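You operate a simulated robot arm through the tools that you are given. There is no shell and no other tool.

You run a simulated robot arm. Do the job below in one go: nothing can be reset, and whatever is moved stays where it is left.

Task
Put things in order on the steel bench top. At the end: the red fuse from the steel bench top stands on top of the teal tape roll; the grey plastic case from the steel bench top stands on top of the white carton; the black pin from the steel bench top stands where the clear jar (marked "AXLE") stood; the clear jar from the steel bench top is on the silver plate; whatever was shut is shut again. Leave all else as you found it, and nothing knocked over. Set down upright: clear jar.

The check looks at the end state, three seconds after you hand in, the way a careful person would. Anything else that was tipped, shoved, dropped, spilled or broken makes it a failure.

Robot
A 7-joint arm with a two-finger parallel gripper, fixed in place. Base frame: the origin is on the floor under the middle of its stand, x ahead of it, y to its left, z up; the work surface is at about z = 82. Lengths are in cm, angles in rad, forces in N, time in s.
With the tool pointing down near the work surface it reaches from about 10 to 66 cm from the base axis. Its first joint turns from -1.152 to 1.152 rad. Payload 1.57 kg.
Tool frame: the origin (TCP) lies between the finger pads and is the grasp point; the fingertips stand 3 cm ahead of it; z points along the fingers, y is the line along which they close. Largest opening 8 cm; finger width 1.7, thickness 1.2; the body of the gripper, 4 by 8.2 cm, starts 8 cm behind the TCP.
Orientation is told as [roll, pitch, yaw] about the base's x, y, z axes, in that order, counted from this pose: with the fingers straight down and closing along the base's y, the tool's x points along the base's -x, its y along +y and its z along -z.

Tools
- The arm moves only by the tool arm_command. Its argument "series" is a list of rows, each a list of 3 entries, a list of its own where there are three numbers: the shift along the tool's x, y, z in units of 25 mm (1.0 is 25 mm), then the turn, a rotation vector about the tool's x, y, z in units of 8 degrees (1.0 is 8 degrees), then the gripper command, from -1 (shut) to 1 (fully open), values between in proportion. In form: [[[tx, ty, tz], [wx, wy, wz], gripper], ...]. A call has 1 to 20 rows; each row shifts and turns the commanded pose from where the row before left it, along the tool's axes as they then stand. A call with a number of a shift or a turn outside -1 to 1 is refused whole. A row lasts 0.2 s, in which the tool goes at most 5 cm and 0.15 rad; a call with a longer step from one row to the next is refused whole, and so is a gripper value outside its range. Where a pose cannot be reached the arm comes as near as it can. A force on the tool above 40 N (or 10 N above the force at the start of the call, whichever is more), or a blocked arm, ends the call early, and 0.2 s more pass. The fingers move at their own pace (about 7.2 cm/s each) and stop on an object; they squeeze with about 29 N. The grip force told is the motor's: it shows also when the fingers shut on nothing. Time passes only in rows, and 0.2 s behind the last, so rows that do not move let the fingers close. The reply holds the time, the measured pose of the TCP, the force on the tool along the base axes, the opening and the grip force, in the units named above and with some noise, with the torque about the TCP (base axes, N m) and any sound that the robot's microphone picked up, and new pictures: "pictures" is both (left out), scene, wrist or none.
- Cameras (640 x 400 px; columns grow to the right, rows downward): "scene" is fixed at [6.66, 44.39, 141.82]; the picture's right is [-0.65, -0.76, 0.00], its down [-0.46, 0.39, -0.80] and it looks along [0.60, -0.52, -0.60] (base axes); focal length 320 px, centre (320, 200). "wrist" rides on the gripper at [7.2, -0.7, -12.2] in the tool frame; the picture's right is [0.09, 1.00, 0.00], its down [-0.84, 0.08, -0.54] and it looks along [-0.54, 0.05, 0.84] (tool axes); focal length 238 px, centre (320, 200).
- point_at(camera, pixels): for up to 12 pixels [column, row] of the newest picture of that camera ("zoom" is the newest enlarged one), the place [x, y, z] in the base frame of the surface seen there, good to about 0.3 cm. It takes no simulated time.
- close_up(camera, box): a new picture of the part [left, top, right, bottom] of that camera's present view, enlarged. It takes no simulated time.
- finish_job(): hands the job in; it is judged then, once.

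Open the gripper and draw the arm clear of the work before you hand the job in, unless the task says otherwise.

The tools are called by a JSON object that holds its "method" and its "body". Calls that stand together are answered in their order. arm_command: Moves the arm, as the interface text tells. Its arguments: {"type":"object","properties":{"series":{"type":"array","items":{"type":"array"}},"pictures":{"type":"string","enum":["both","scene","wrist","none"]}},"required":["series"]} The other tools are called the same way: point_at (camera, pixels) gives the place of the surface under pixels of a picture; close_up (camera, box) takes an enlarged picture of a part of a camera's view; finish_job () hands the job in.

At the start:

```text
clock: 0.0
ee_pos: [45.1, -11.61, 107.83]
ee_rot: [0.002, 0.0, 0.0]
force: [-0.2, -0.4, 0.8]
torque: [-0.01, 0.0, 0.01]
width: 7.99
finger_force: 0.0
```

scene: 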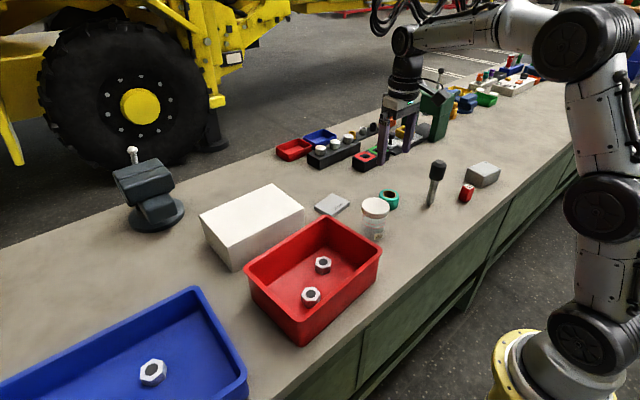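
wrist: 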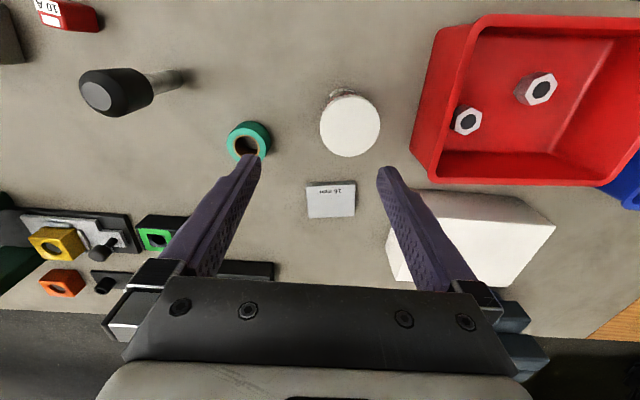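

The scene shows the jar near (375,218), the teal tape at (389,199), the black pin at (435,183), the red fuse at (467,192), the grey case at (482,174), the plate at (332,204) and the white carton at (252,225). I'll take close-ups to look at these more carefully.

{"method": "close_up", "body": {"camera": "scene", "box": [300, 140, 520, 280]}}

{"method": "point_at", "body": {"camera": "scene", "pixels": [[375, 204], [375, 236], [389, 193], [389, 206], [438, 163], [431, 202], [467, 186], [466, 198], [482, 168], [332, 204], [252, 212], [320, 220]]}}

{"method": "point_at", "body": {"camera": "wrist", "pixels": [[350, 125], [248, 132], [248, 143], [97, 97], [180, 78], [70, 15], [330, 200], [480, 235], [340, 95], [308, 188], [354, 186], [306, 217]]}}

```text
2.86 times, centred on (410, 210) of scene
```

zoom: 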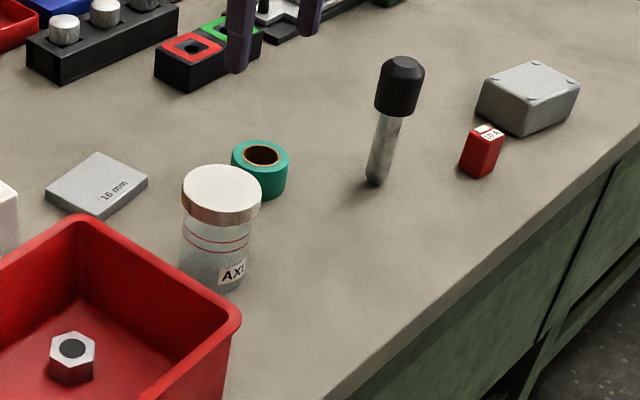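

```text
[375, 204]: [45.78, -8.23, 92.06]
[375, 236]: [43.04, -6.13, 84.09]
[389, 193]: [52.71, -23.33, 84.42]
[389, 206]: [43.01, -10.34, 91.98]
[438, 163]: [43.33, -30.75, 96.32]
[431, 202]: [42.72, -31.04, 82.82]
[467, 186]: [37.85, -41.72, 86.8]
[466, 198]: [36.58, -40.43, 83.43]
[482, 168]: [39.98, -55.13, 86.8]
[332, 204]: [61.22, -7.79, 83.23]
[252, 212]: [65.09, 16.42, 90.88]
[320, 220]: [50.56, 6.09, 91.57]
```

```text
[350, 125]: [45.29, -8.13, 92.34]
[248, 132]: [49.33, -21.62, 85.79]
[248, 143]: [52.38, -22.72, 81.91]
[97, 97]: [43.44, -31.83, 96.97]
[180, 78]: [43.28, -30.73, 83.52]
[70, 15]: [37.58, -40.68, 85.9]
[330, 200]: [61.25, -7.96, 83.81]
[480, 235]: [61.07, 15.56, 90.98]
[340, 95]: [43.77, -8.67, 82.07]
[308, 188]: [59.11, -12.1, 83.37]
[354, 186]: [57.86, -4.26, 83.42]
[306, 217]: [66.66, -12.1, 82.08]
```

The jar looks lidded, with a plate marked "16 mm" near it. I'll zoom in on each object to get sizes and orientations.

{"method": "close_up", "body": {"camera": "scene", "box": [340, 180, 420, 250]}}

{"method": "close_up", "body": {"camera": "scene", "box": [410, 145, 510, 215]}}

{"method": "close_up", "body": {"camera": "scene", "box": [180, 170, 360, 290]}}

{"method": "close_up", "body": {"camera": "wrist", "box": [0, 0, 280, 175]}}

{"method": "close_up", "body": {"camera": "wrist", "box": [220, 60, 420, 240]}}

```text
5.71 times, centred on (380, 215) of scene
```

zoom: 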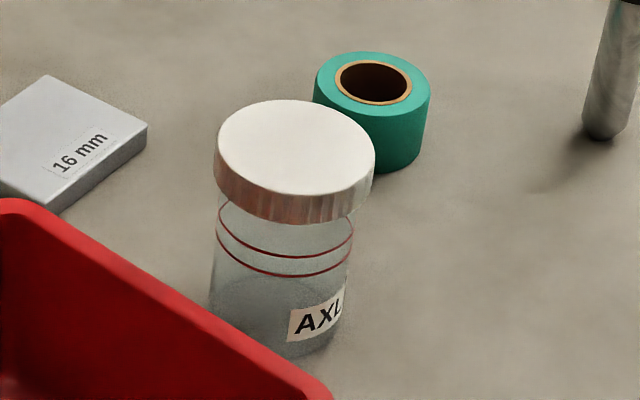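

```text
5.71 times, centred on (460, 180) of scene
```

zoom: 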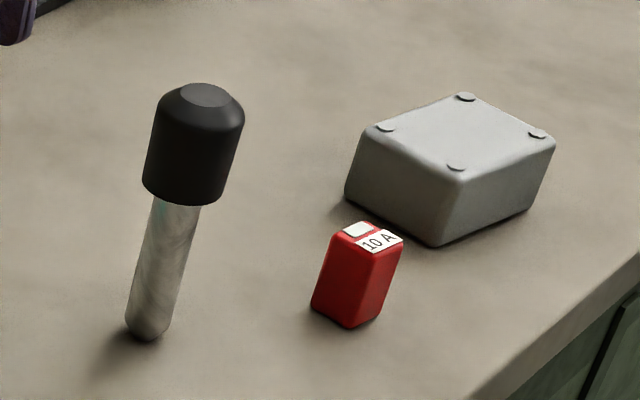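

```text
3.33 times, centred on (270, 230) of scene
```

zoom: 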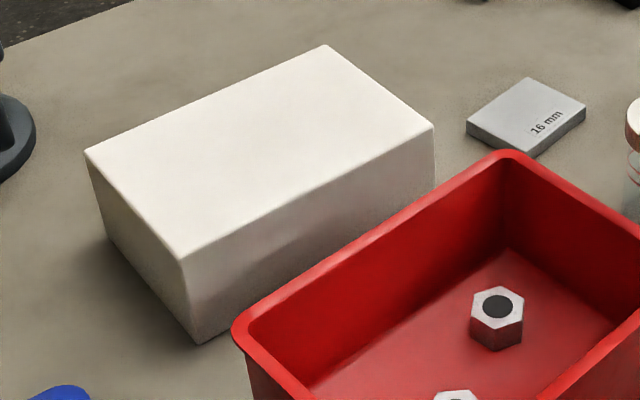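

```text
2.29 times, centred on (140, 88) of wrist
```

zoom: 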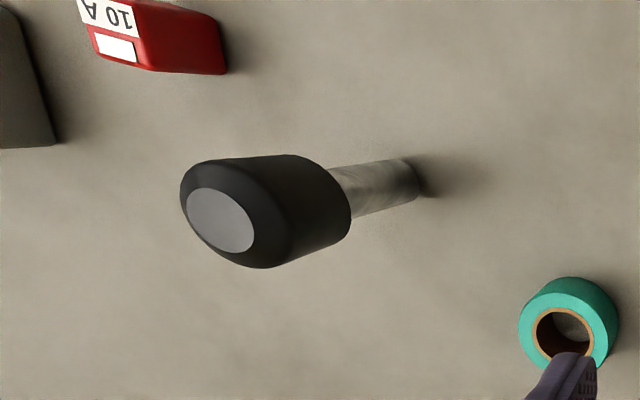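

```text
2.22 times, centred on (320, 150) of wrist
```

zoom: 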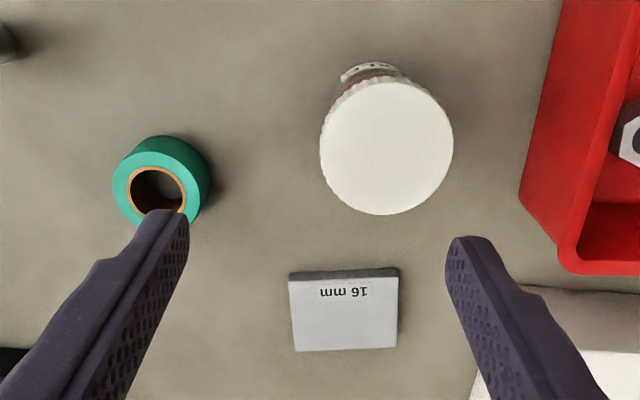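

I'll measure the grey case, fuse and pin geometry in an enlarged scene view.

{"method": "close_up", "body": {"camera": "scene", "box": [410, 145, 510, 215]}}

{"method": "point_at", "body": {"camera": "zoom", "pixels": [[368, 133], [465, 98], [550, 138], [458, 178], [460, 138], [435, 243], [348, 192], [530, 208], [350, 228], [395, 240], [348, 322], [205, 95]]}}

{"method": "point_at", "body": {"camera": "zoom", "pixels": [[345, 233], [372, 246], [402, 240], [365, 225], [316, 305], [348, 326], [382, 312], [147, 185], [222, 200], [150, 335], [130, 320], [169, 330]]}}

```text
5.71 times, centred on (460, 180) of scene
```

zoom: 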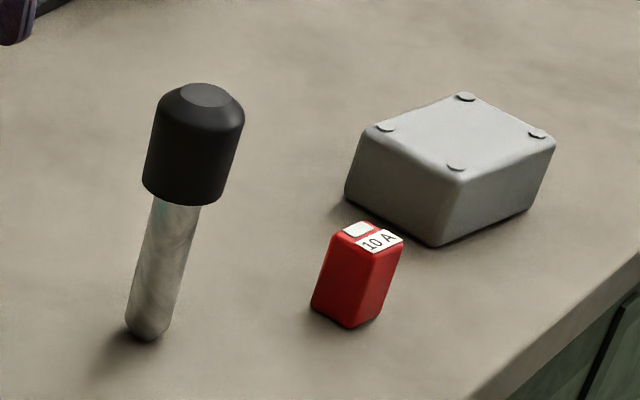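

```text
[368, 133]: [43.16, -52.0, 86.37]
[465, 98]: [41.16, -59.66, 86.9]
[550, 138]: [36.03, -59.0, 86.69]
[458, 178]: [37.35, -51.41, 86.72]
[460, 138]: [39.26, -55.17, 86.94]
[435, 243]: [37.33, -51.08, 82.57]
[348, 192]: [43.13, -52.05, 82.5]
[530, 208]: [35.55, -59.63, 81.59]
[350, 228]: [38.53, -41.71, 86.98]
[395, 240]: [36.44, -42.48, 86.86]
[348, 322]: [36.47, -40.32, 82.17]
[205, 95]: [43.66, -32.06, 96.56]
```

```text
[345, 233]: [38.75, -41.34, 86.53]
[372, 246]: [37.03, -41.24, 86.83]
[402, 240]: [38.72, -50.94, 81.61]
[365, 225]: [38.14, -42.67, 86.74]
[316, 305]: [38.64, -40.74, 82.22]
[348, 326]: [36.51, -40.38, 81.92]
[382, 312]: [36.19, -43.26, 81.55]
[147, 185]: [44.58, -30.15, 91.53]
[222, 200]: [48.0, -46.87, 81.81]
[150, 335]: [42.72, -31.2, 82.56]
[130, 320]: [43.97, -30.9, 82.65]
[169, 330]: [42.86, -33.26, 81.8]
```

The case top is about 8 × 6 cm centred near (39.4, -55.5), and the fuse is about 2.3–2.7 cm square. Next I'll measure the tape ring and hole, the jar, the plate, the bin rim and the carton.

{"method": "close_up", "body": {"camera": "wrist", "box": [220, 60, 420, 240]}}

{"method": "point_at", "body": {"camera": "zoom", "pixels": [[118, 190], [200, 165], [150, 140], [140, 220], [133, 190], [186, 195], [158, 172], [322, 150], [450, 150], [388, 85], [388, 212], [378, 70]]}}

{"method": "point_at", "body": {"camera": "zoom", "pixels": [[292, 284], [396, 280], [396, 345], [298, 350], [345, 315], [525, 190], [560, 5], [565, 265], [290, 272], [394, 270], [560, 300], [580, 380]]}}

{"method": "point_at", "body": {"camera": "scene", "pixels": [[207, 215], [270, 188], [303, 207], [236, 248], [240, 267], [248, 270], [330, 218], [379, 246], [304, 336], [301, 228], [376, 222], [345, 232]]}}

```text
2.22 times, centred on (320, 150) of wrist
```

zoom: 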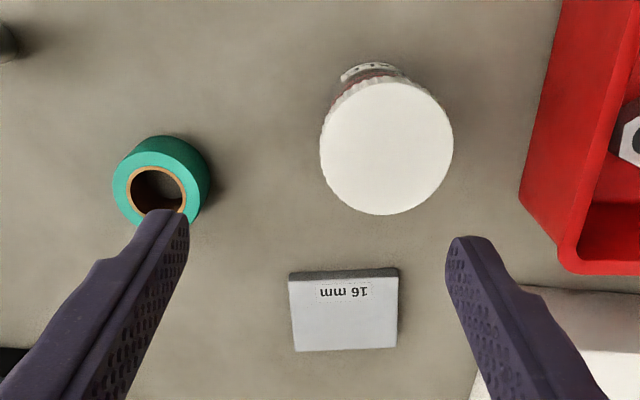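

```text
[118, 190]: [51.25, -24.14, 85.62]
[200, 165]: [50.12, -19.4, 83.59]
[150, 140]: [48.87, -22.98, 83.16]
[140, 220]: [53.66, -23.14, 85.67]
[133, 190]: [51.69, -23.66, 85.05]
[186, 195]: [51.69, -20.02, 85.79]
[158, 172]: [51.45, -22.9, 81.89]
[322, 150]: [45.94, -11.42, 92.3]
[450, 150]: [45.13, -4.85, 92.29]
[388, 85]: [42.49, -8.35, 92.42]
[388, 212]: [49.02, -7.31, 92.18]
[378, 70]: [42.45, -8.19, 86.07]
```

```text
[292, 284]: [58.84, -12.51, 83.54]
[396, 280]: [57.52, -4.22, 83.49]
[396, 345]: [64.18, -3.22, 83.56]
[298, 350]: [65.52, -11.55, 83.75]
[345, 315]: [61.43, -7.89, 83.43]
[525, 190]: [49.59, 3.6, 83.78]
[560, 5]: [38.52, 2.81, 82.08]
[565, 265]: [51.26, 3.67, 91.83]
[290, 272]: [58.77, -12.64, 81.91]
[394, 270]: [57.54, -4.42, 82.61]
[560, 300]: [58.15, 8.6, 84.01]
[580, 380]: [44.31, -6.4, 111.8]
```

```text
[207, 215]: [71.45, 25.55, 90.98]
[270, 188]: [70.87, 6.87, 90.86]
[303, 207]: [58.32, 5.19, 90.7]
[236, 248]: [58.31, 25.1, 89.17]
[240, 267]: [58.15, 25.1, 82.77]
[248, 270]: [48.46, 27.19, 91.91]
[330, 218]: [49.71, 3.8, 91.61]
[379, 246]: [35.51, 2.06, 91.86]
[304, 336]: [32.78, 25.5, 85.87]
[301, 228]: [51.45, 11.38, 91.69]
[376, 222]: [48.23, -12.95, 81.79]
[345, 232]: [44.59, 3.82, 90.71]
```

The jar lid is centred near (45.6, -8.1) with its top at z 92.3. The plate's centre is about (61.5, -7.9) with its top at 83.5, and the bin rim is 7–8 cm clear of the jar. I'll move above the jar with the gripper open and look again.

{"method": "arm_command", "body": {"series": [[[-0.1, 0.71, 0.8], [0, 0, 0], 1], [[-0.1, 0.71, 0.8], [0, 0, 0], 1], [[0, 0, 0.8], [0, 0, 0], 1], [[0, 0, 0], [0, 0, 0], 1], [[0, 0, 0], [0, 0, 0], 1]]}}

```text
clock: 1.2
ee_pos: [45.37, -7.96, 101.6]
ee_rot: [0.001, 0.001, 0.001]
force: [0.4, 0.2, 0.5]
torque: [0.02, 0.02, 0.06]
width: 8.0
finger_force: 0.1
```

scene: 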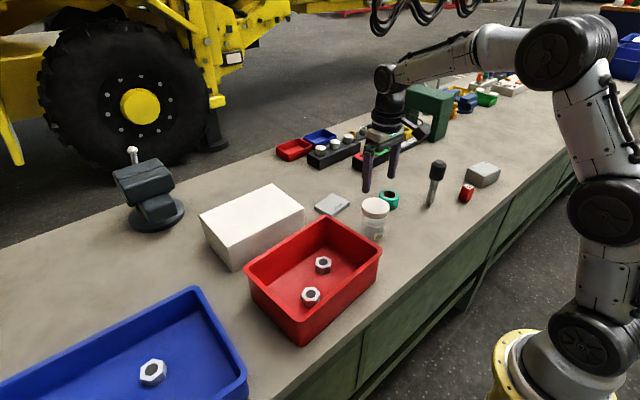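
wrist: 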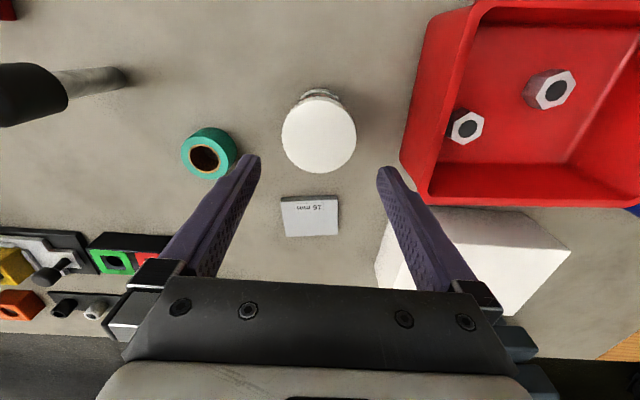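

The gripper is above the jar, and the lid shows at (319,133) in the wrist view. I'll re-measure the lid edges and get another look at the jar.

{"method": "close_up", "body": {"camera": "wrist", "box": [220, 60, 420, 240]}}

{"method": "point_at", "body": {"camera": "wrist", "pixels": [[284, 133], [355, 133], [319, 103], [319, 171], [319, 135], [297, 110], [342, 110], [297, 162], [342, 162]]}}

{"method": "close_up", "body": {"camera": "scene", "box": [340, 180, 420, 250]}}

{"method": "point_at", "body": {"camera": "zoom", "pixels": [[222, 135], [370, 160], [295, 150], [290, 102], [218, 190], [345, 205], [290, 215], [290, 350], [265, 340], [315, 345], [320, 70], [425, 100]]}}

```text
2.22 times, centred on (320, 150) of wrist
```

zoom: 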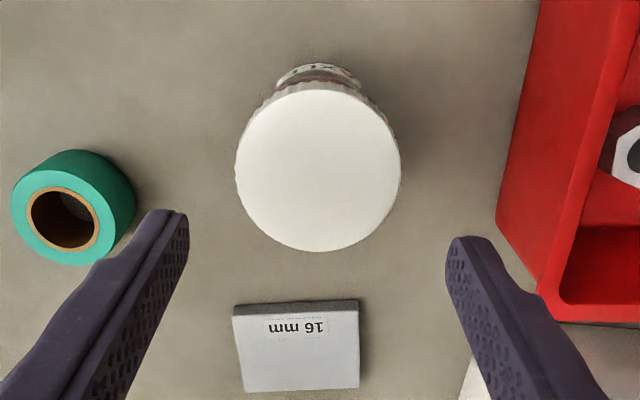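

```text
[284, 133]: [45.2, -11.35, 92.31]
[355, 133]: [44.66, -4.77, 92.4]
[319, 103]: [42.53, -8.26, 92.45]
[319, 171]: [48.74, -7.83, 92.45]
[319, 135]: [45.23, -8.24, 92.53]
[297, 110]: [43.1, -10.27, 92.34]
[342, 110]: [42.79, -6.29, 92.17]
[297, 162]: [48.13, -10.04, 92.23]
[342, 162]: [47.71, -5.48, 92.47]
```

```text
5.71 times, centred on (380, 215) of scene
```

zoom: 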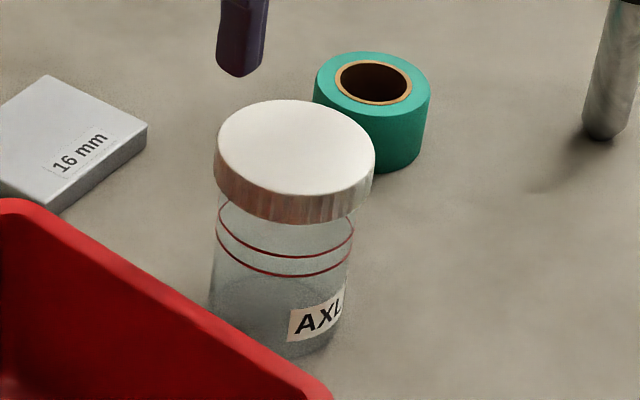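

```text
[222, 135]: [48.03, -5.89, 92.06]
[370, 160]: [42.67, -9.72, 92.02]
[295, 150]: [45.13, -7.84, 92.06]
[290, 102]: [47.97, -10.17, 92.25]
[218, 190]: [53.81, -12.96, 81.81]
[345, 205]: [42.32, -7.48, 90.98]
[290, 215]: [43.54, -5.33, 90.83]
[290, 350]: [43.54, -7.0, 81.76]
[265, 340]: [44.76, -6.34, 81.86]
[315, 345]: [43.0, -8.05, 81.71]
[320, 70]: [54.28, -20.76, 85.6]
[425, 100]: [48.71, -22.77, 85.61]
```

The lid centre is (45.5, -8.05), about 6.6–6.8 cm across, and the fingers straddle it. I'll descend so the pads sit at lid and neck height (TCP about 90.3) without closing yet.

{"method": "arm_command", "body": {"series": [[[0, 0, 1], [0, 0, 0], 1], [[0, 0, 1], [0, 0, 0], 1], [[0, 0, 1], [0, 0, 0], 1], [[0, 0, 0.8], [0, 0, 0], 1], [[0, 0, 0.6], [0, 0, 0], 1], [[0, 0, 0.2], [0, 0, 0], 1], [[0, 0, 0], [0, 0, 0], 1]]}}

```text
clock: 2.8
ee_pos: [45.59, -7.88, 90.42]
ee_rot: [-0.001, 0.001, 0.0]
force: [0.2, -0.7, 0.5]
torque: [0.0, 0.01, -0.03]
width: 7.98
finger_force: 0.1
```

scene: 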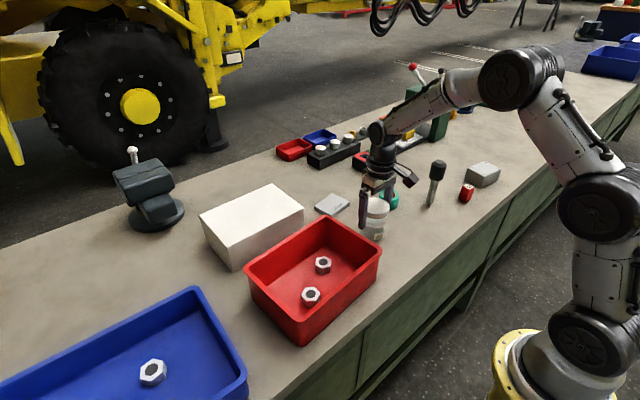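
wrist: 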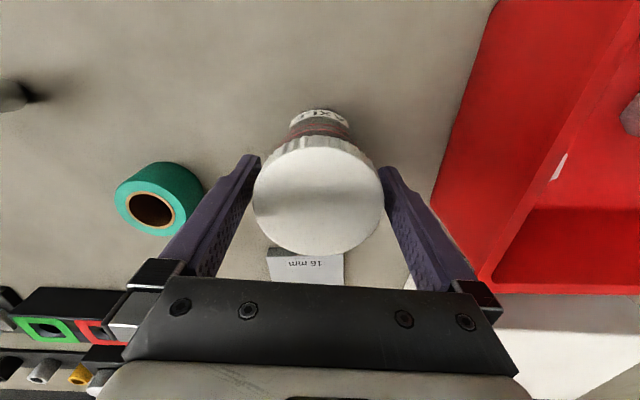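

The fingers straddle the lid with space on both sides. I'll close on it, let it settle, then lift about 0.8 cm to see whether the jar comes up with its lid.

{"method": "arm_command", "body": {"series": [[[0, 0, 0], [0, 0, 0], 0.72], [[0, 0, 0], [0, 0, 0], 0.65], [[0, 0, 0], [0, 0, 0], -1], [[0, 0, 0], [0, 0, 0], -1], [[0, 0, 0], [0, 0, 0], -1]]}}

{"method": "arm_command", "body": {"series": [[[0, 0, -0.1], [0, 0, 0], -1], [[0, 0, -0.1], [0, 0, 0], -1], [[0, 0, -0.12], [0, 0, 0], -1], [[0, 0, 0], [0, 0, 0], -1], [[0, 0, 0], [0, 0, 0], -1]]}}

{"method": "close_up", "body": {"camera": "scene", "box": [340, 180, 420, 250]}}

```text
clock: 4.0
ee_pos: [45.54, -7.89, 90.36]
ee_rot: [0.001, 0.0, 0.001]
force: [0.7, -0.7, -1.1]
torque: [-0.03, 0.0, 0.03]
width: 6.68
finger_force: 29.0
```

scene: 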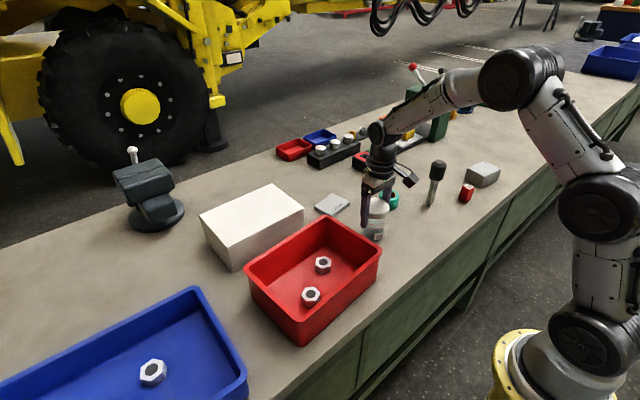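
wrist: 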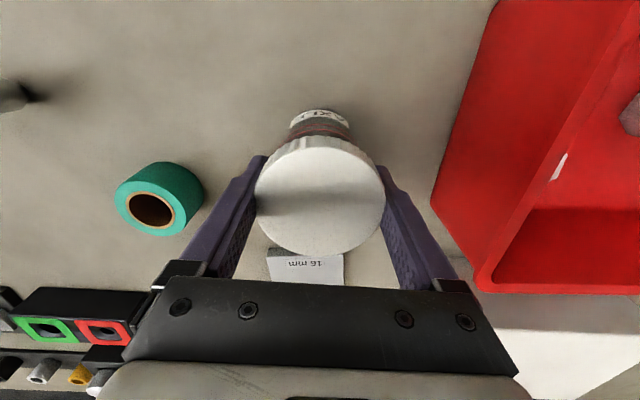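

```text
clock: 5.2
ee_pos: [45.44, -7.89, 91.06]
ee_rot: [-0.002, 0.0, -0.001]
force: [0.0, -0.2, -1.7]
torque: [-0.01, 0.0, -0.02]
width: 6.65
finger_force: 29.3
```

scene: 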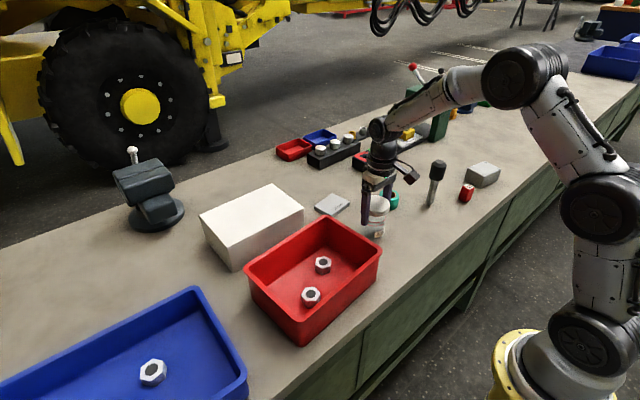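
wrist: 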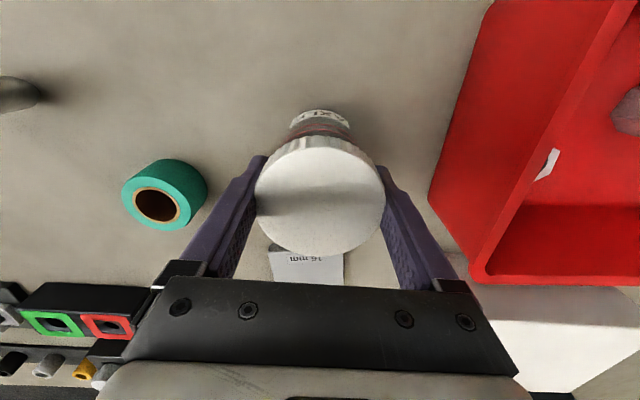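

```text
5.71 times, centred on (380, 215) of scene
```

zoom: 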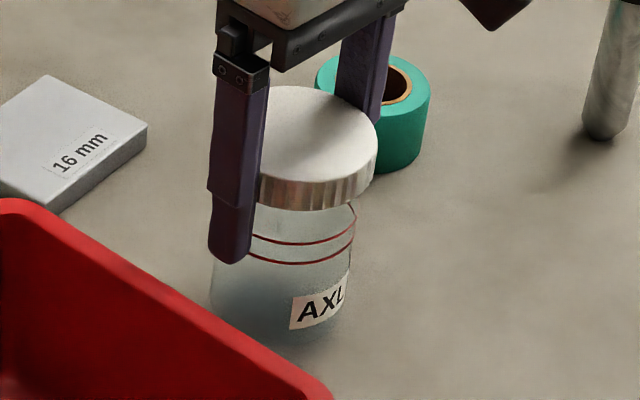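

The jar rose with its lid: the label and rings moved up together, and the force shows about 2 N of weight. I'll lift it higher and re-measure the plate in the scene view.

{"method": "arm_command", "body": {"series": [[[0, 0, -0.4], [0, 0, 0], -1], [[0, 0, -0.8], [0, 0, 0], -1], [[0, 0, -0.8], [0, 0, 0], -1], [[0, 0, 0], [0, 0, 0], -1]]}}

{"method": "close_up", "body": {"camera": "scene", "box": [290, 170, 410, 260]}}

{"method": "point_at", "body": {"camera": "scene", "pixels": [[317, 207], [334, 194], [348, 203], [332, 213], [333, 204], [334, 217], [349, 206], [316, 209]]}}

```text
clock: 6.2
ee_pos: [45.56, -7.93, 96.1]
ee_rot: [-0.001, -0.001, -0.001]
force: [-1.1, -0.7, -0.8]
torque: [0.03, -0.02, 0.0]
width: 6.64
finger_force: 28.8
```

scene: 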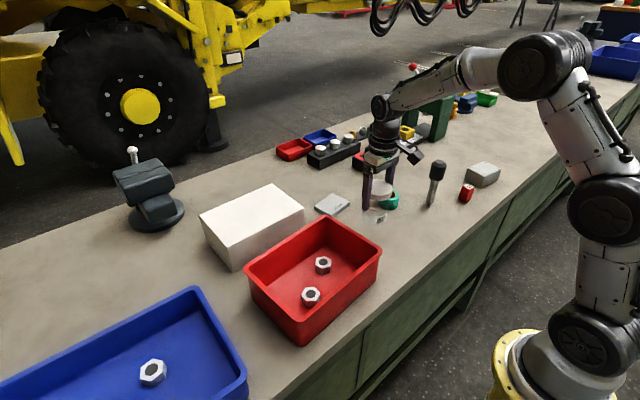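
wrist: 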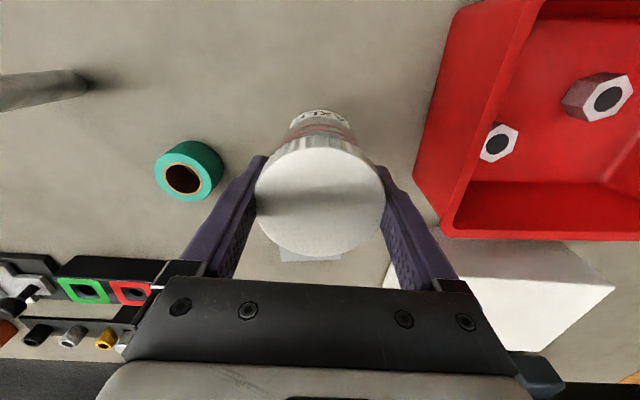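

```text
4.44 times, centred on (350, 215) of scene
```

zoom: 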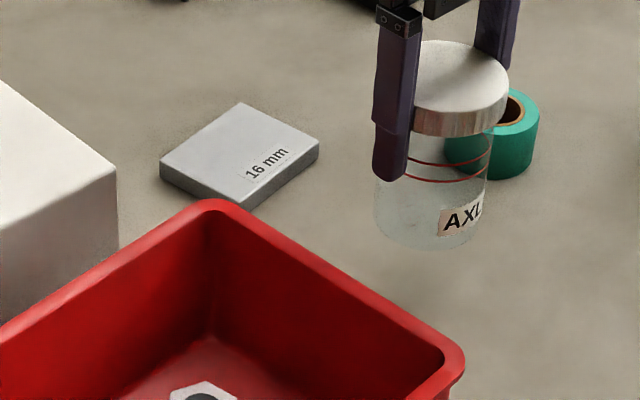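

```text
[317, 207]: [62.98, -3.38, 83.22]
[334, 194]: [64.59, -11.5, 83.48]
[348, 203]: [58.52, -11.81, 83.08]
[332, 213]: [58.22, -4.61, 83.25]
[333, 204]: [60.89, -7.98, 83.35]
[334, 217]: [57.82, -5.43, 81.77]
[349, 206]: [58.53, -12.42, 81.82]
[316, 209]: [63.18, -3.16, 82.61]
```

The plate corners are clear in the zoom at (161,158), (240,103), (319,142) and (246,199); I'll measure them there.

{"method": "point_at", "body": {"camera": "zoom", "pixels": [[163, 159], [240, 105], [317, 143], [246, 197], [240, 150], [200, 133], [280, 124], [205, 178], [282, 170]]}}

```text
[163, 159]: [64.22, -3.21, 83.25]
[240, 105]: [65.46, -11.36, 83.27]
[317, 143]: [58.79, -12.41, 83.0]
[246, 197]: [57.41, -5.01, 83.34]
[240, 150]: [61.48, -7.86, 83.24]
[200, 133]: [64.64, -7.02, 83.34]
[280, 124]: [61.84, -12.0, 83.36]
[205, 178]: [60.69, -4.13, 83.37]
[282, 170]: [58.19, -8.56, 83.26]
```

The plate centre is (61.5, -8.0) with its top at z about 83.4. I'll carry the jar 15.9 cm outward at this height.

{"method": "arm_command", "body": {"series": [[[-0.4, 0, 0], [0, 0, 0], -1], [[-0.8, 0, 0], [0, 0, 0], -1], [[-0.9, 0, 0], [0, 0, 0], -1], [[-0.9, 0, 0], [0, 0, 0], -1], [[-0.9, 0, 0], [0, 0, 0], -1], [[-0.9, 0, 0], [0, 0, 0], -1], [[-0.8, 0, 0], [0, 0, 0], -1], [[-0.5, 0, 0], [0, 0, 0], -1], [[-0.26, 0, 0], [0, 0, 0], -1], [[0, 0, 0], [0, 0, 0], -1], [[0, 0, 0], [0, 0, 0], -1]]}}

{"method": "close_up", "body": {"camera": "scene", "box": [290, 150, 410, 240]}}

```text
clock: 8.6
ee_pos: [61.55, -8.08, 96.22]
ee_rot: [-0.001, 0.0, -0.001]
force: [-0.3, -0.1, -2.2]
torque: [-0.01, 0.0, -0.02]
width: 6.66
finger_force: 28.7
```

scene: 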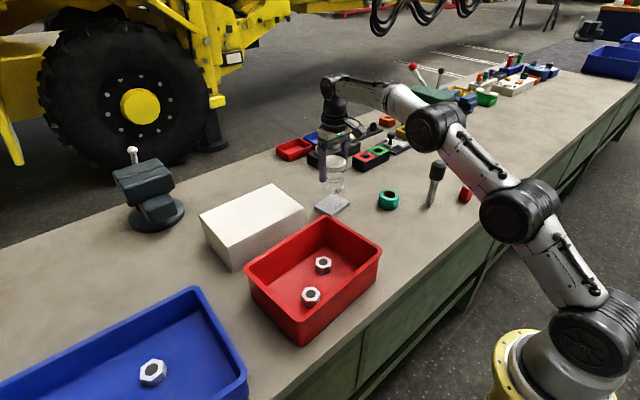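
wrist: 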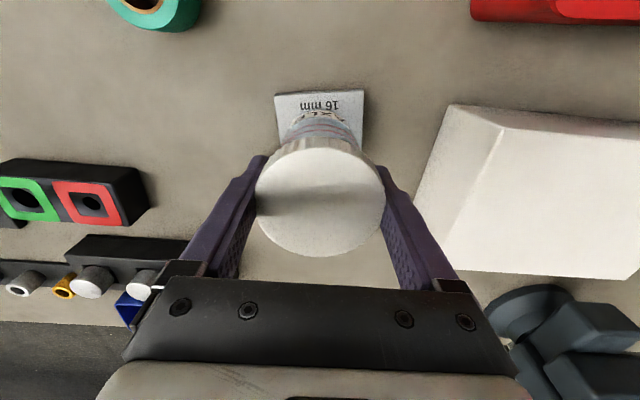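

```text
4.44 times, centred on (350, 195) of scene
```

zoom: 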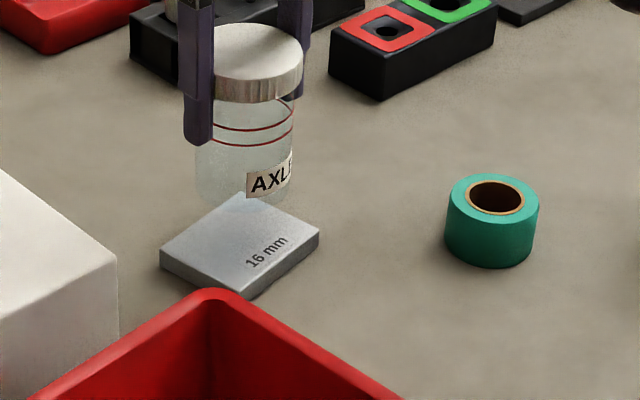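

The jar hangs upright over the plate. I'll lower it in decreasing steps to just above the expected contact height (TCP about 91.9).

{"method": "arm_command", "body": {"series": [[[0, 0, 0.5], [0, 0, 0], -1], [[0, 0, 0.5], [0, 0, 0], -1], [[0, 0, 0.35], [0, 0, 0], -1], [[0, 0, 0.15], [0, 0, 0], -1], [[0, 0, 0.08], [0, 0, 0], -1], [[0, 0, 0], [0, 0, 0], -1]]}}

{"method": "close_up", "body": {"camera": "scene", "box": [290, 150, 410, 240]}}

```text
clock: 10.0
ee_pos: [61.33, -7.91, 92.08]
ee_rot: [0.001, 0.0, -0.001]
force: [0.2, -0.1, -1.3]
torque: [0.0, -0.01, 0.01]
width: 6.63
finger_force: 28.5
```

scene: 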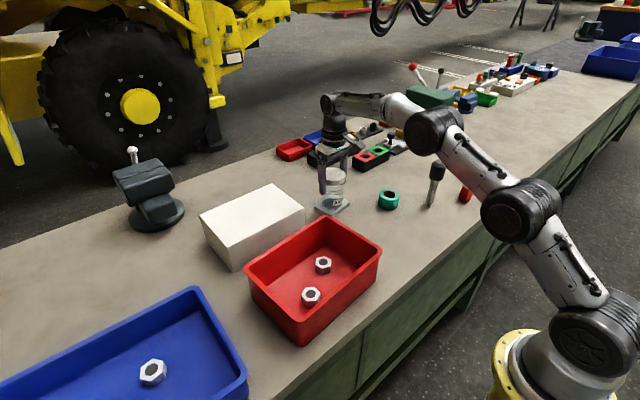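
wrist: 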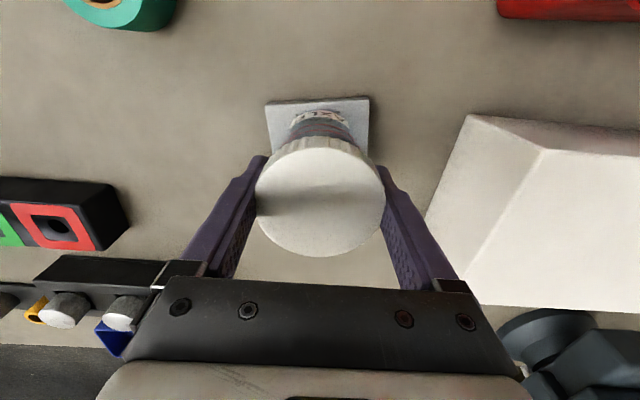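

```text
4.44 times, centred on (350, 195) of scene
```

zoom: 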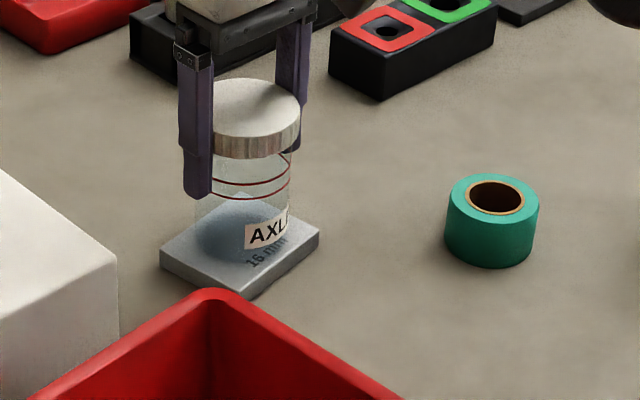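

The jar is a few millimetres above the plate and centred. I'll go down in 1 mm steps and watch the force for contact.

{"method": "arm_command", "body": {"series": [[[0, 0, 0.04], [0, 0, 0], -1], [[0, 0, 0.03], [0, 0, 0], -1], [[0, 0, 0], [0, 0, 0], -1]], "pictures": "none"}}

{"method": "arm_command", "body": {"series": [[[0, 0, 0.04], [0, 0, 0], -1], [[0, 0, 0], [0, 0, 0], -1]], "pictures": "none"}}

{"method": "close_up", "body": {"camera": "scene", "box": [290, 150, 410, 240]}}

```text
clock: 10.8
ee_pos: [61.46, -7.98, 91.91]
ee_rot: [0.001, 0.0, -0.001]
force: [0.8, 0.0, -1.1]
torque: [0.0, -0.01, -0.03]
width: 6.62
finger_force: 29.1
```

```text
clock: 11.4
ee_pos: [61.39, -8.03, 91.9]
ee_rot: [0.001, -0.001, 0.001]
force: [0.0, -0.7, 1.0]
torque: [0.0, 0.03, -0.01]
width: 6.66
finger_force: 29.6
```

```text
4.44 times, centred on (350, 195) of scene
```

zoom: 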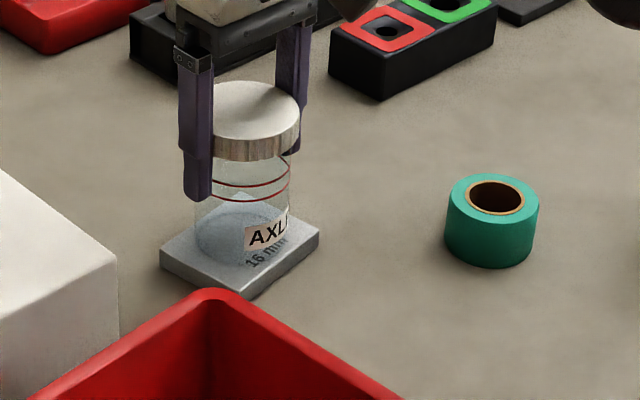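

The force has turned positive, so the jar is nearly or just in contact. One more small step will confirm before I release.

{"method": "arm_command", "body": {"series": [[[0, 0, 0.04], [0, 0, 0], -1], [[0, 0, 0], [0, 0, 0], -1]], "pictures": "none"}}

```text
clock: 12.0
ee_pos: [61.35, -8.03, 91.87]
ee_rot: [0.0, -0.001, 0.0]
force: [-1.3, -0.1, 4.6]
torque: [-0.01, 0.07, -0.01]
width: 6.65
finger_force: 28.3
```

A push of 4.6 N shows the jar is resting on the plate. I'll open the gripper slowly and let it settle.

{"method": "arm_command", "body": {"series": [[[0, 0, -0.02], [0, 0, 0], 0.7], [[0, 0, 0], [0, 0, 0], 0.85], [[0, 0, 0], [0, 0, 0], 1], [[0, 0, 0], [0, 0, 0], 1], [[0, 0, 0], [0, 0, 0], 1]]}}

{"method": "close_up", "body": {"camera": "scene", "box": [290, 150, 410, 240]}}

```text
clock: 13.2
ee_pos: [61.49, -7.99, 91.8]
ee_rot: [0.002, -0.001, -0.001]
force: [0.2, -0.6, -0.1]
torque: [0.02, -0.01, 0.0]
width: 8.0
finger_force: 0.0
```

scene: 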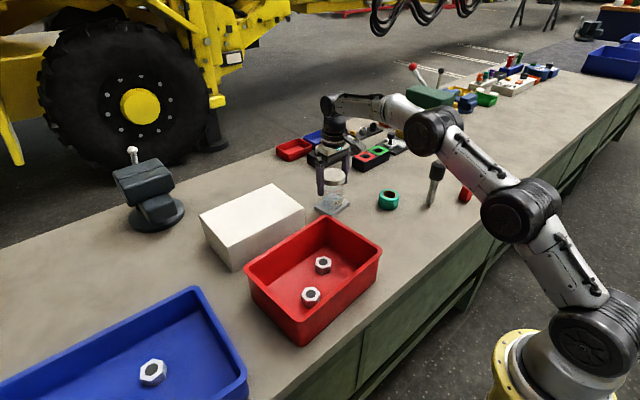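
wrist: 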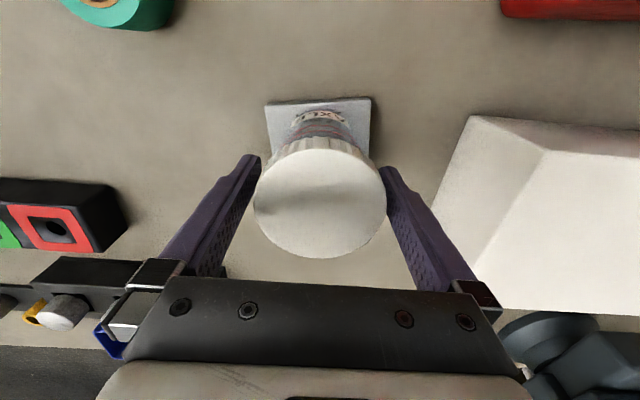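

```text
4.44 times, centred on (350, 195) of scene
```

zoom: 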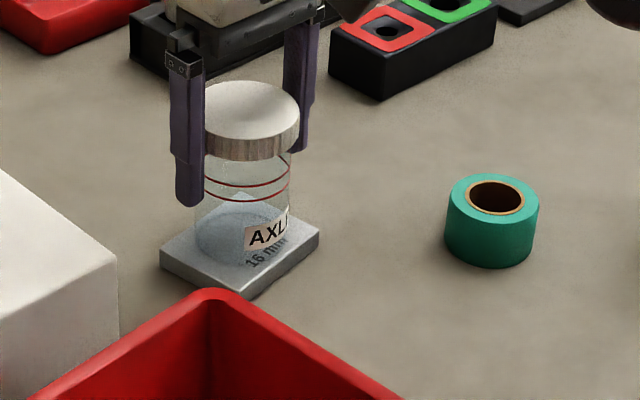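

The jar stands upright and centred on the plate. I'll rise straight up and travel to above the black pin near (43.5, -31.6).

{"method": "arm_command", "body": {"series": [[[0, 0, -0.3], [0, 0, 0], 1], [[0, 0, -0.8], [0, 0, 0], 1], [[0, 0, -1], [0, 0, 0], 1], [[0, 0, -1], [0, 0, 0], 1], [[0, 0, -1], [0, 0, 0], 1], [[0, 0, -1], [0, 0, 0], 1], [[0, 0, -1], [0, 0, 0], 1], [[0.72, -0.94, 0], [0, 0, 0], 1], [[0.72, -0.94, 0], [0, 0, 0], 1], [[0.72, -0.94, 0], [0, 0, 0], 1], [[0.72, -0.94, 0], [0, 0, 0], 1], [[0.72, -0.94, 0], [0, 0, 0], 1], [[0.72, -0.94, 0], [0, 0, 0], 1], [[0.72, -0.94, 0], [0, 0, 0], 1], [[0.72, -0.94, 0], [0, 0, 0], 1], [[0.72, -0.94, 0], [0, 0, 0], 1], [[0.72, -0.94, 0], [0, 0, 0], 1], [[0, 0, 0], [0, 0, 0], 1], [[0, 0, 0], [0, 0, 0], 1]]}}

{"method": "close_up", "body": {"camera": "wrist", "box": [200, 0, 440, 150]}}

```text
clock: 17.2
ee_pos: [42.57, -31.2, 105.83]
ee_rot: [-0.002, -0.001, 0.001]
force: [-0.5, 0.0, 0.3]
torque: [0.02, -0.01, -0.01]
width: 7.98
finger_force: 0.1
out of reach, approached as far as the arm can: row 7
```

scene: 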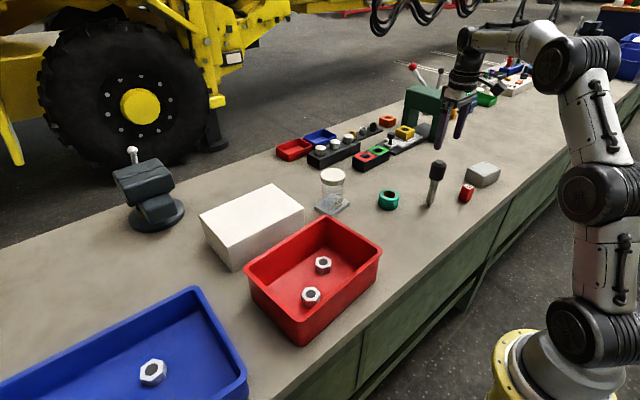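
wrist: 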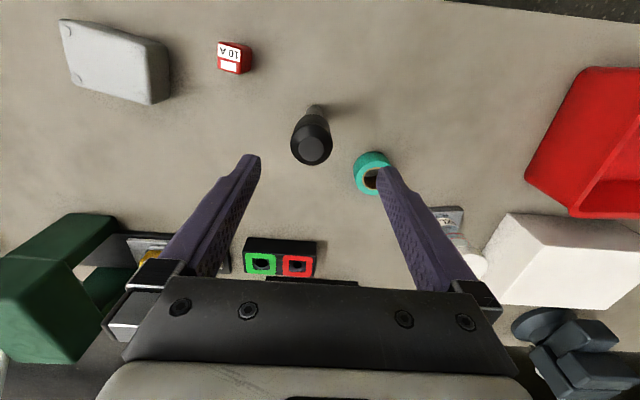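

```text
2.67 times, centred on (320, 75) of wrist
```

zoom: 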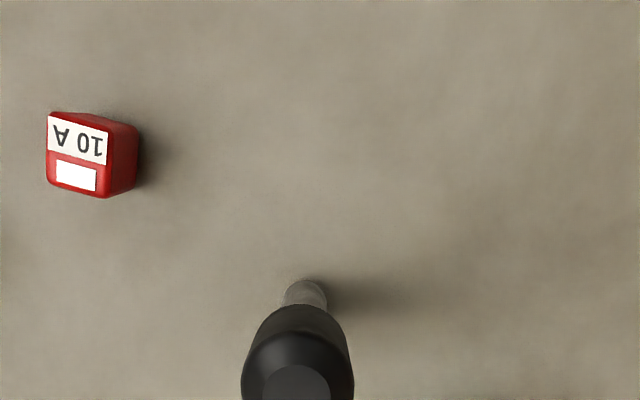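

I'm above the pin, whose top shows at (312,150) in the wrist view. I'll measure its cap edges and base.

{"method": "point_at", "body": {"camera": "wrist", "pixels": [[311, 152], [302, 150], [322, 150], [312, 143], [312, 161], [293, 143], [330, 143], [316, 106], [311, 120], [311, 127]]}}

{"method": "close_up", "body": {"camera": "scene", "box": [410, 145, 470, 215]}}

{"method": "point_at", "body": {"camera": "zoom", "pixels": [[313, 100], [230, 215], [370, 230], [300, 90], [300, 220], [240, 340], [230, 310], [215, 330], [260, 300], [300, 150]]}}

```text
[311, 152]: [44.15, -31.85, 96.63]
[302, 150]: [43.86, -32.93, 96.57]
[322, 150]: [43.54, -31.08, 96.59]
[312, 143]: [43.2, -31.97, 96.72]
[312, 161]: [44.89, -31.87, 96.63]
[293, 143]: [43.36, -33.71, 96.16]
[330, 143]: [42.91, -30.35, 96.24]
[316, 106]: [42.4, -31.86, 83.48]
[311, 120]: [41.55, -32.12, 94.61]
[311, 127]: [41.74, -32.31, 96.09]
```

```text
5.71 times, centred on (440, 180) of scene
```

zoom: 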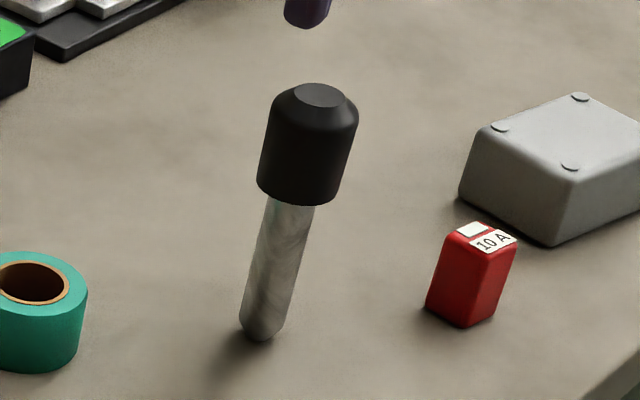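

```text
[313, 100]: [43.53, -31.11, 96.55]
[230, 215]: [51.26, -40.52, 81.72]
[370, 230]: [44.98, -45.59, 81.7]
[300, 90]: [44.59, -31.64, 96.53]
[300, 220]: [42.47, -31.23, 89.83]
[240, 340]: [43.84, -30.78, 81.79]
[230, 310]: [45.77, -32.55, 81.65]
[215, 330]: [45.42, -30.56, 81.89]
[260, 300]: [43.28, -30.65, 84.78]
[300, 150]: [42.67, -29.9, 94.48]
```

I'll zoom the wrist view on the pin's cap to get its centre more exactly.

{"method": "close_up", "body": {"camera": "wrist", "box": [270, 90, 350, 170]}}

```text
5.00 times, centred on (310, 130) of wrist
```

zoom: 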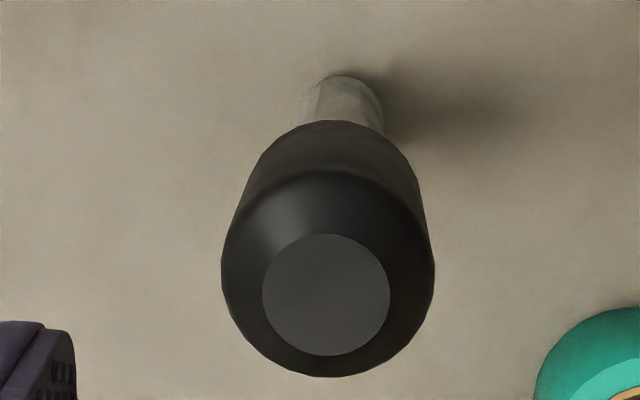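

{"method": "point_at", "body": {"camera": "zoom", "pixels": [[326, 295], [268, 295], [384, 295], [326, 240], [326, 350], [226, 270], [430, 270], [328, 370], [328, 180], [340, 82], [345, 90], [315, 90]]}}

```text
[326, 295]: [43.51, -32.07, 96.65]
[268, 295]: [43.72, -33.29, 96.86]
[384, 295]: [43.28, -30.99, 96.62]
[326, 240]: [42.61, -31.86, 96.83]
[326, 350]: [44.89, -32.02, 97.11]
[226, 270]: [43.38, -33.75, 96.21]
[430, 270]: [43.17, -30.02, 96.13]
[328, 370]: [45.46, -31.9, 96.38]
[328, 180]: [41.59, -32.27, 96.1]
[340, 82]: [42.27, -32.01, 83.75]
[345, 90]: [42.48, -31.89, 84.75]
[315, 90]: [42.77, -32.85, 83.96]
```

The pin's axis is at (43.5, -31.95) with a cap diameter of about 3.8 cm. I'll align over it and descend part way before checking again.

{"method": "arm_command", "body": {"series": [[[-0.38, -0.3, 0], [0, 0, 0], 1], [[0, 0, 0.8], [0, 0, 0], 1], [[0, 0, 0], [0, 0, 0], 1], [[0, 0, 0], [0, 0, 0], 1]]}}

{"method": "close_up", "body": {"camera": "wrist", "box": [240, 80, 400, 200]}}

```text
clock: 18.2
ee_pos: [43.45, -32.11, 103.86]
ee_rot: [0.0, 0.001, 0.001]
force: [-0.1, -0.2, 0.0]
torque: [-0.02, -0.01, 0.0]
width: 7.99
finger_force: 0.1
```

scene: 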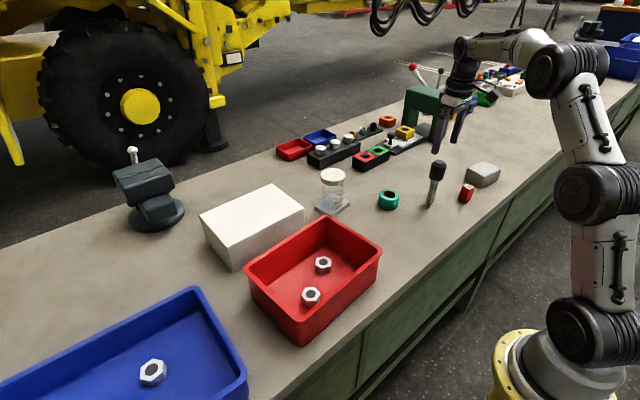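
wrist: 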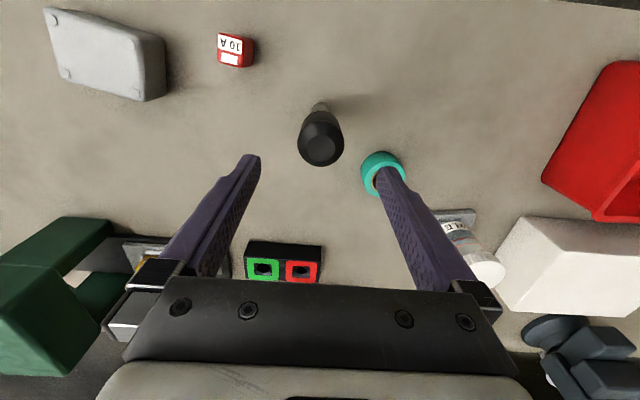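

```text
3.33 times, centred on (320, 140) of wrist
```

zoom: 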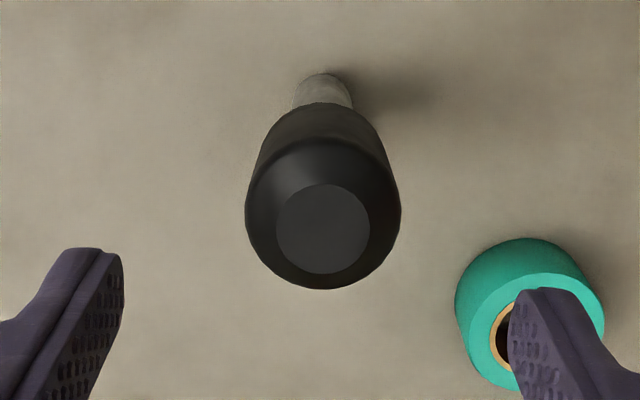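

The cap's top centre sits at (321,148), exactly where the tool axis projects, so the alignment is good. I'll descend to TCP about 93.4, around the cap.

{"method": "arm_command", "body": {"series": [[[0, 0, 0.8], [0, 0, 0], 1], [[0, 0, 1], [0, 0, 0], 1], [[0, 0, 1], [0, 0, 0], 1], [[0, 0, 0.8], [0, 0, 0], 1], [[0, 0, 0.4], [0, 0, 0], 1], [[0, 0, 0.18], [0, 0, 0], 1], [[0, 0, 0], [0, 0, 0], 1]]}}

{"method": "close_up", "body": {"camera": "scene", "box": [400, 130, 480, 215]}}

```text
clock: 19.8
ee_pos: [43.4, -32.09, 93.39]
ee_rot: [0.001, 0.001, -0.001]
force: [0.0, 0.1, 0.4]
torque: [0.01, 0.0, 0.03]
width: 8.02
finger_force: 0.0
```

scene: 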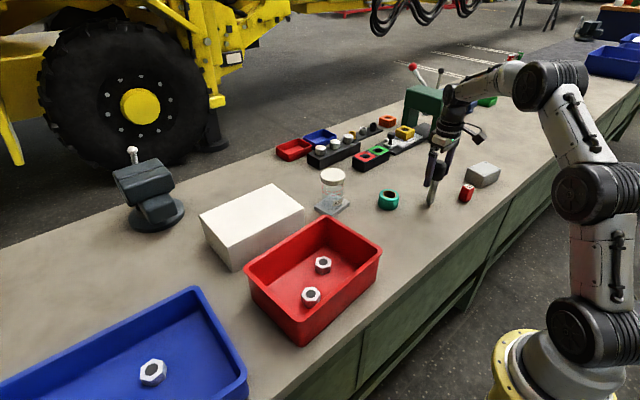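
wrist: 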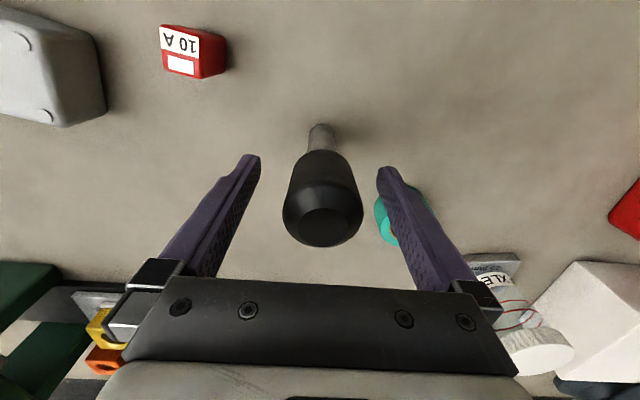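

```text
4.71 times, centred on (440, 172) of scene
```

zoom: 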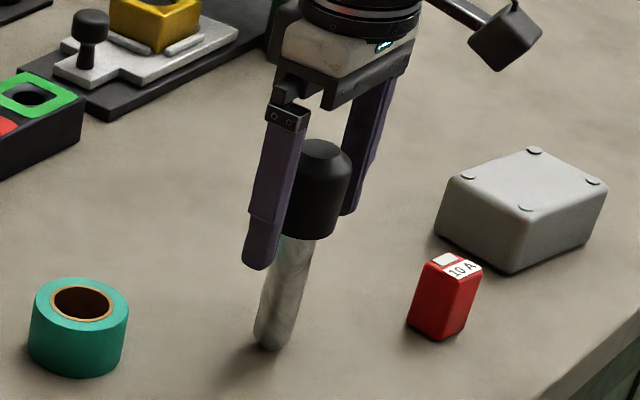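

The fingers straddle the cap evenly. I'll close gradually so the free-standing pin isn't knocked, then grip.

{"method": "arm_command", "body": {"series": [[[0, 0, 0], [0, 0, 0], 0.5], [[0, 0, 0], [0, 0, 0], 0.2], [[0, 0, 0], [0, 0, 0], 0.08], [[0, 0, 0], [0, 0, 0], 0.02], [[0, 0, 0], [0, 0, 0], -0.03], [[0, 0, 0], [0, 0, 0], -0.08], [[0, 0, 0], [0, 0, 0], -0.2], [[0, 0, 0], [0, 0, 0], -1], [[0, 0, 0], [0, 0, 0], -1], [[0, 0, 0], [0, 0, 0], -1]]}}

{"method": "close_up", "body": {"camera": "scene", "box": [400, 130, 480, 215]}}

```text
clock: 22.0
ee_pos: [43.46, -32.18, 93.46]
ee_rot: [0.0, 0.002, 0.0]
force: [1.2, 1.9, 0.8]
torque: [0.17, 0.01, 0.01]
width: 4.07
finger_force: 28.6
```

scene: 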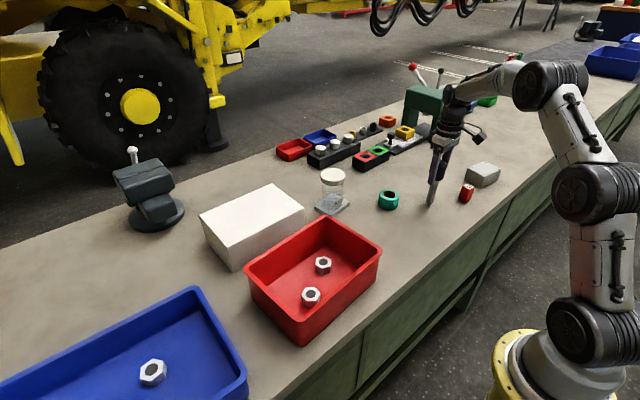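
wrist: 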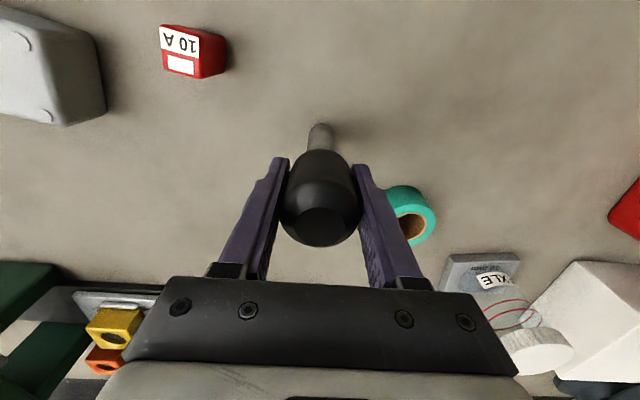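

```text
4.71 times, centred on (440, 172) of scene
```

zoom: 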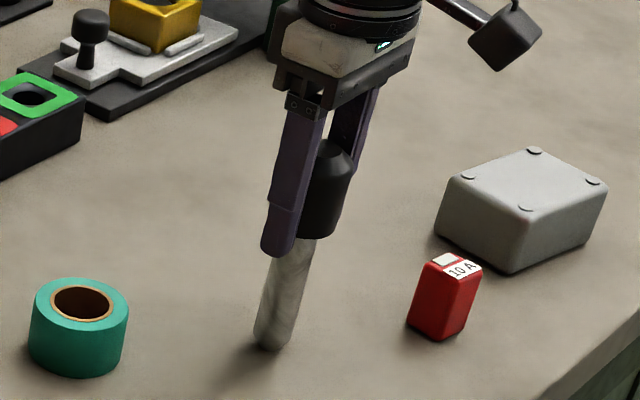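

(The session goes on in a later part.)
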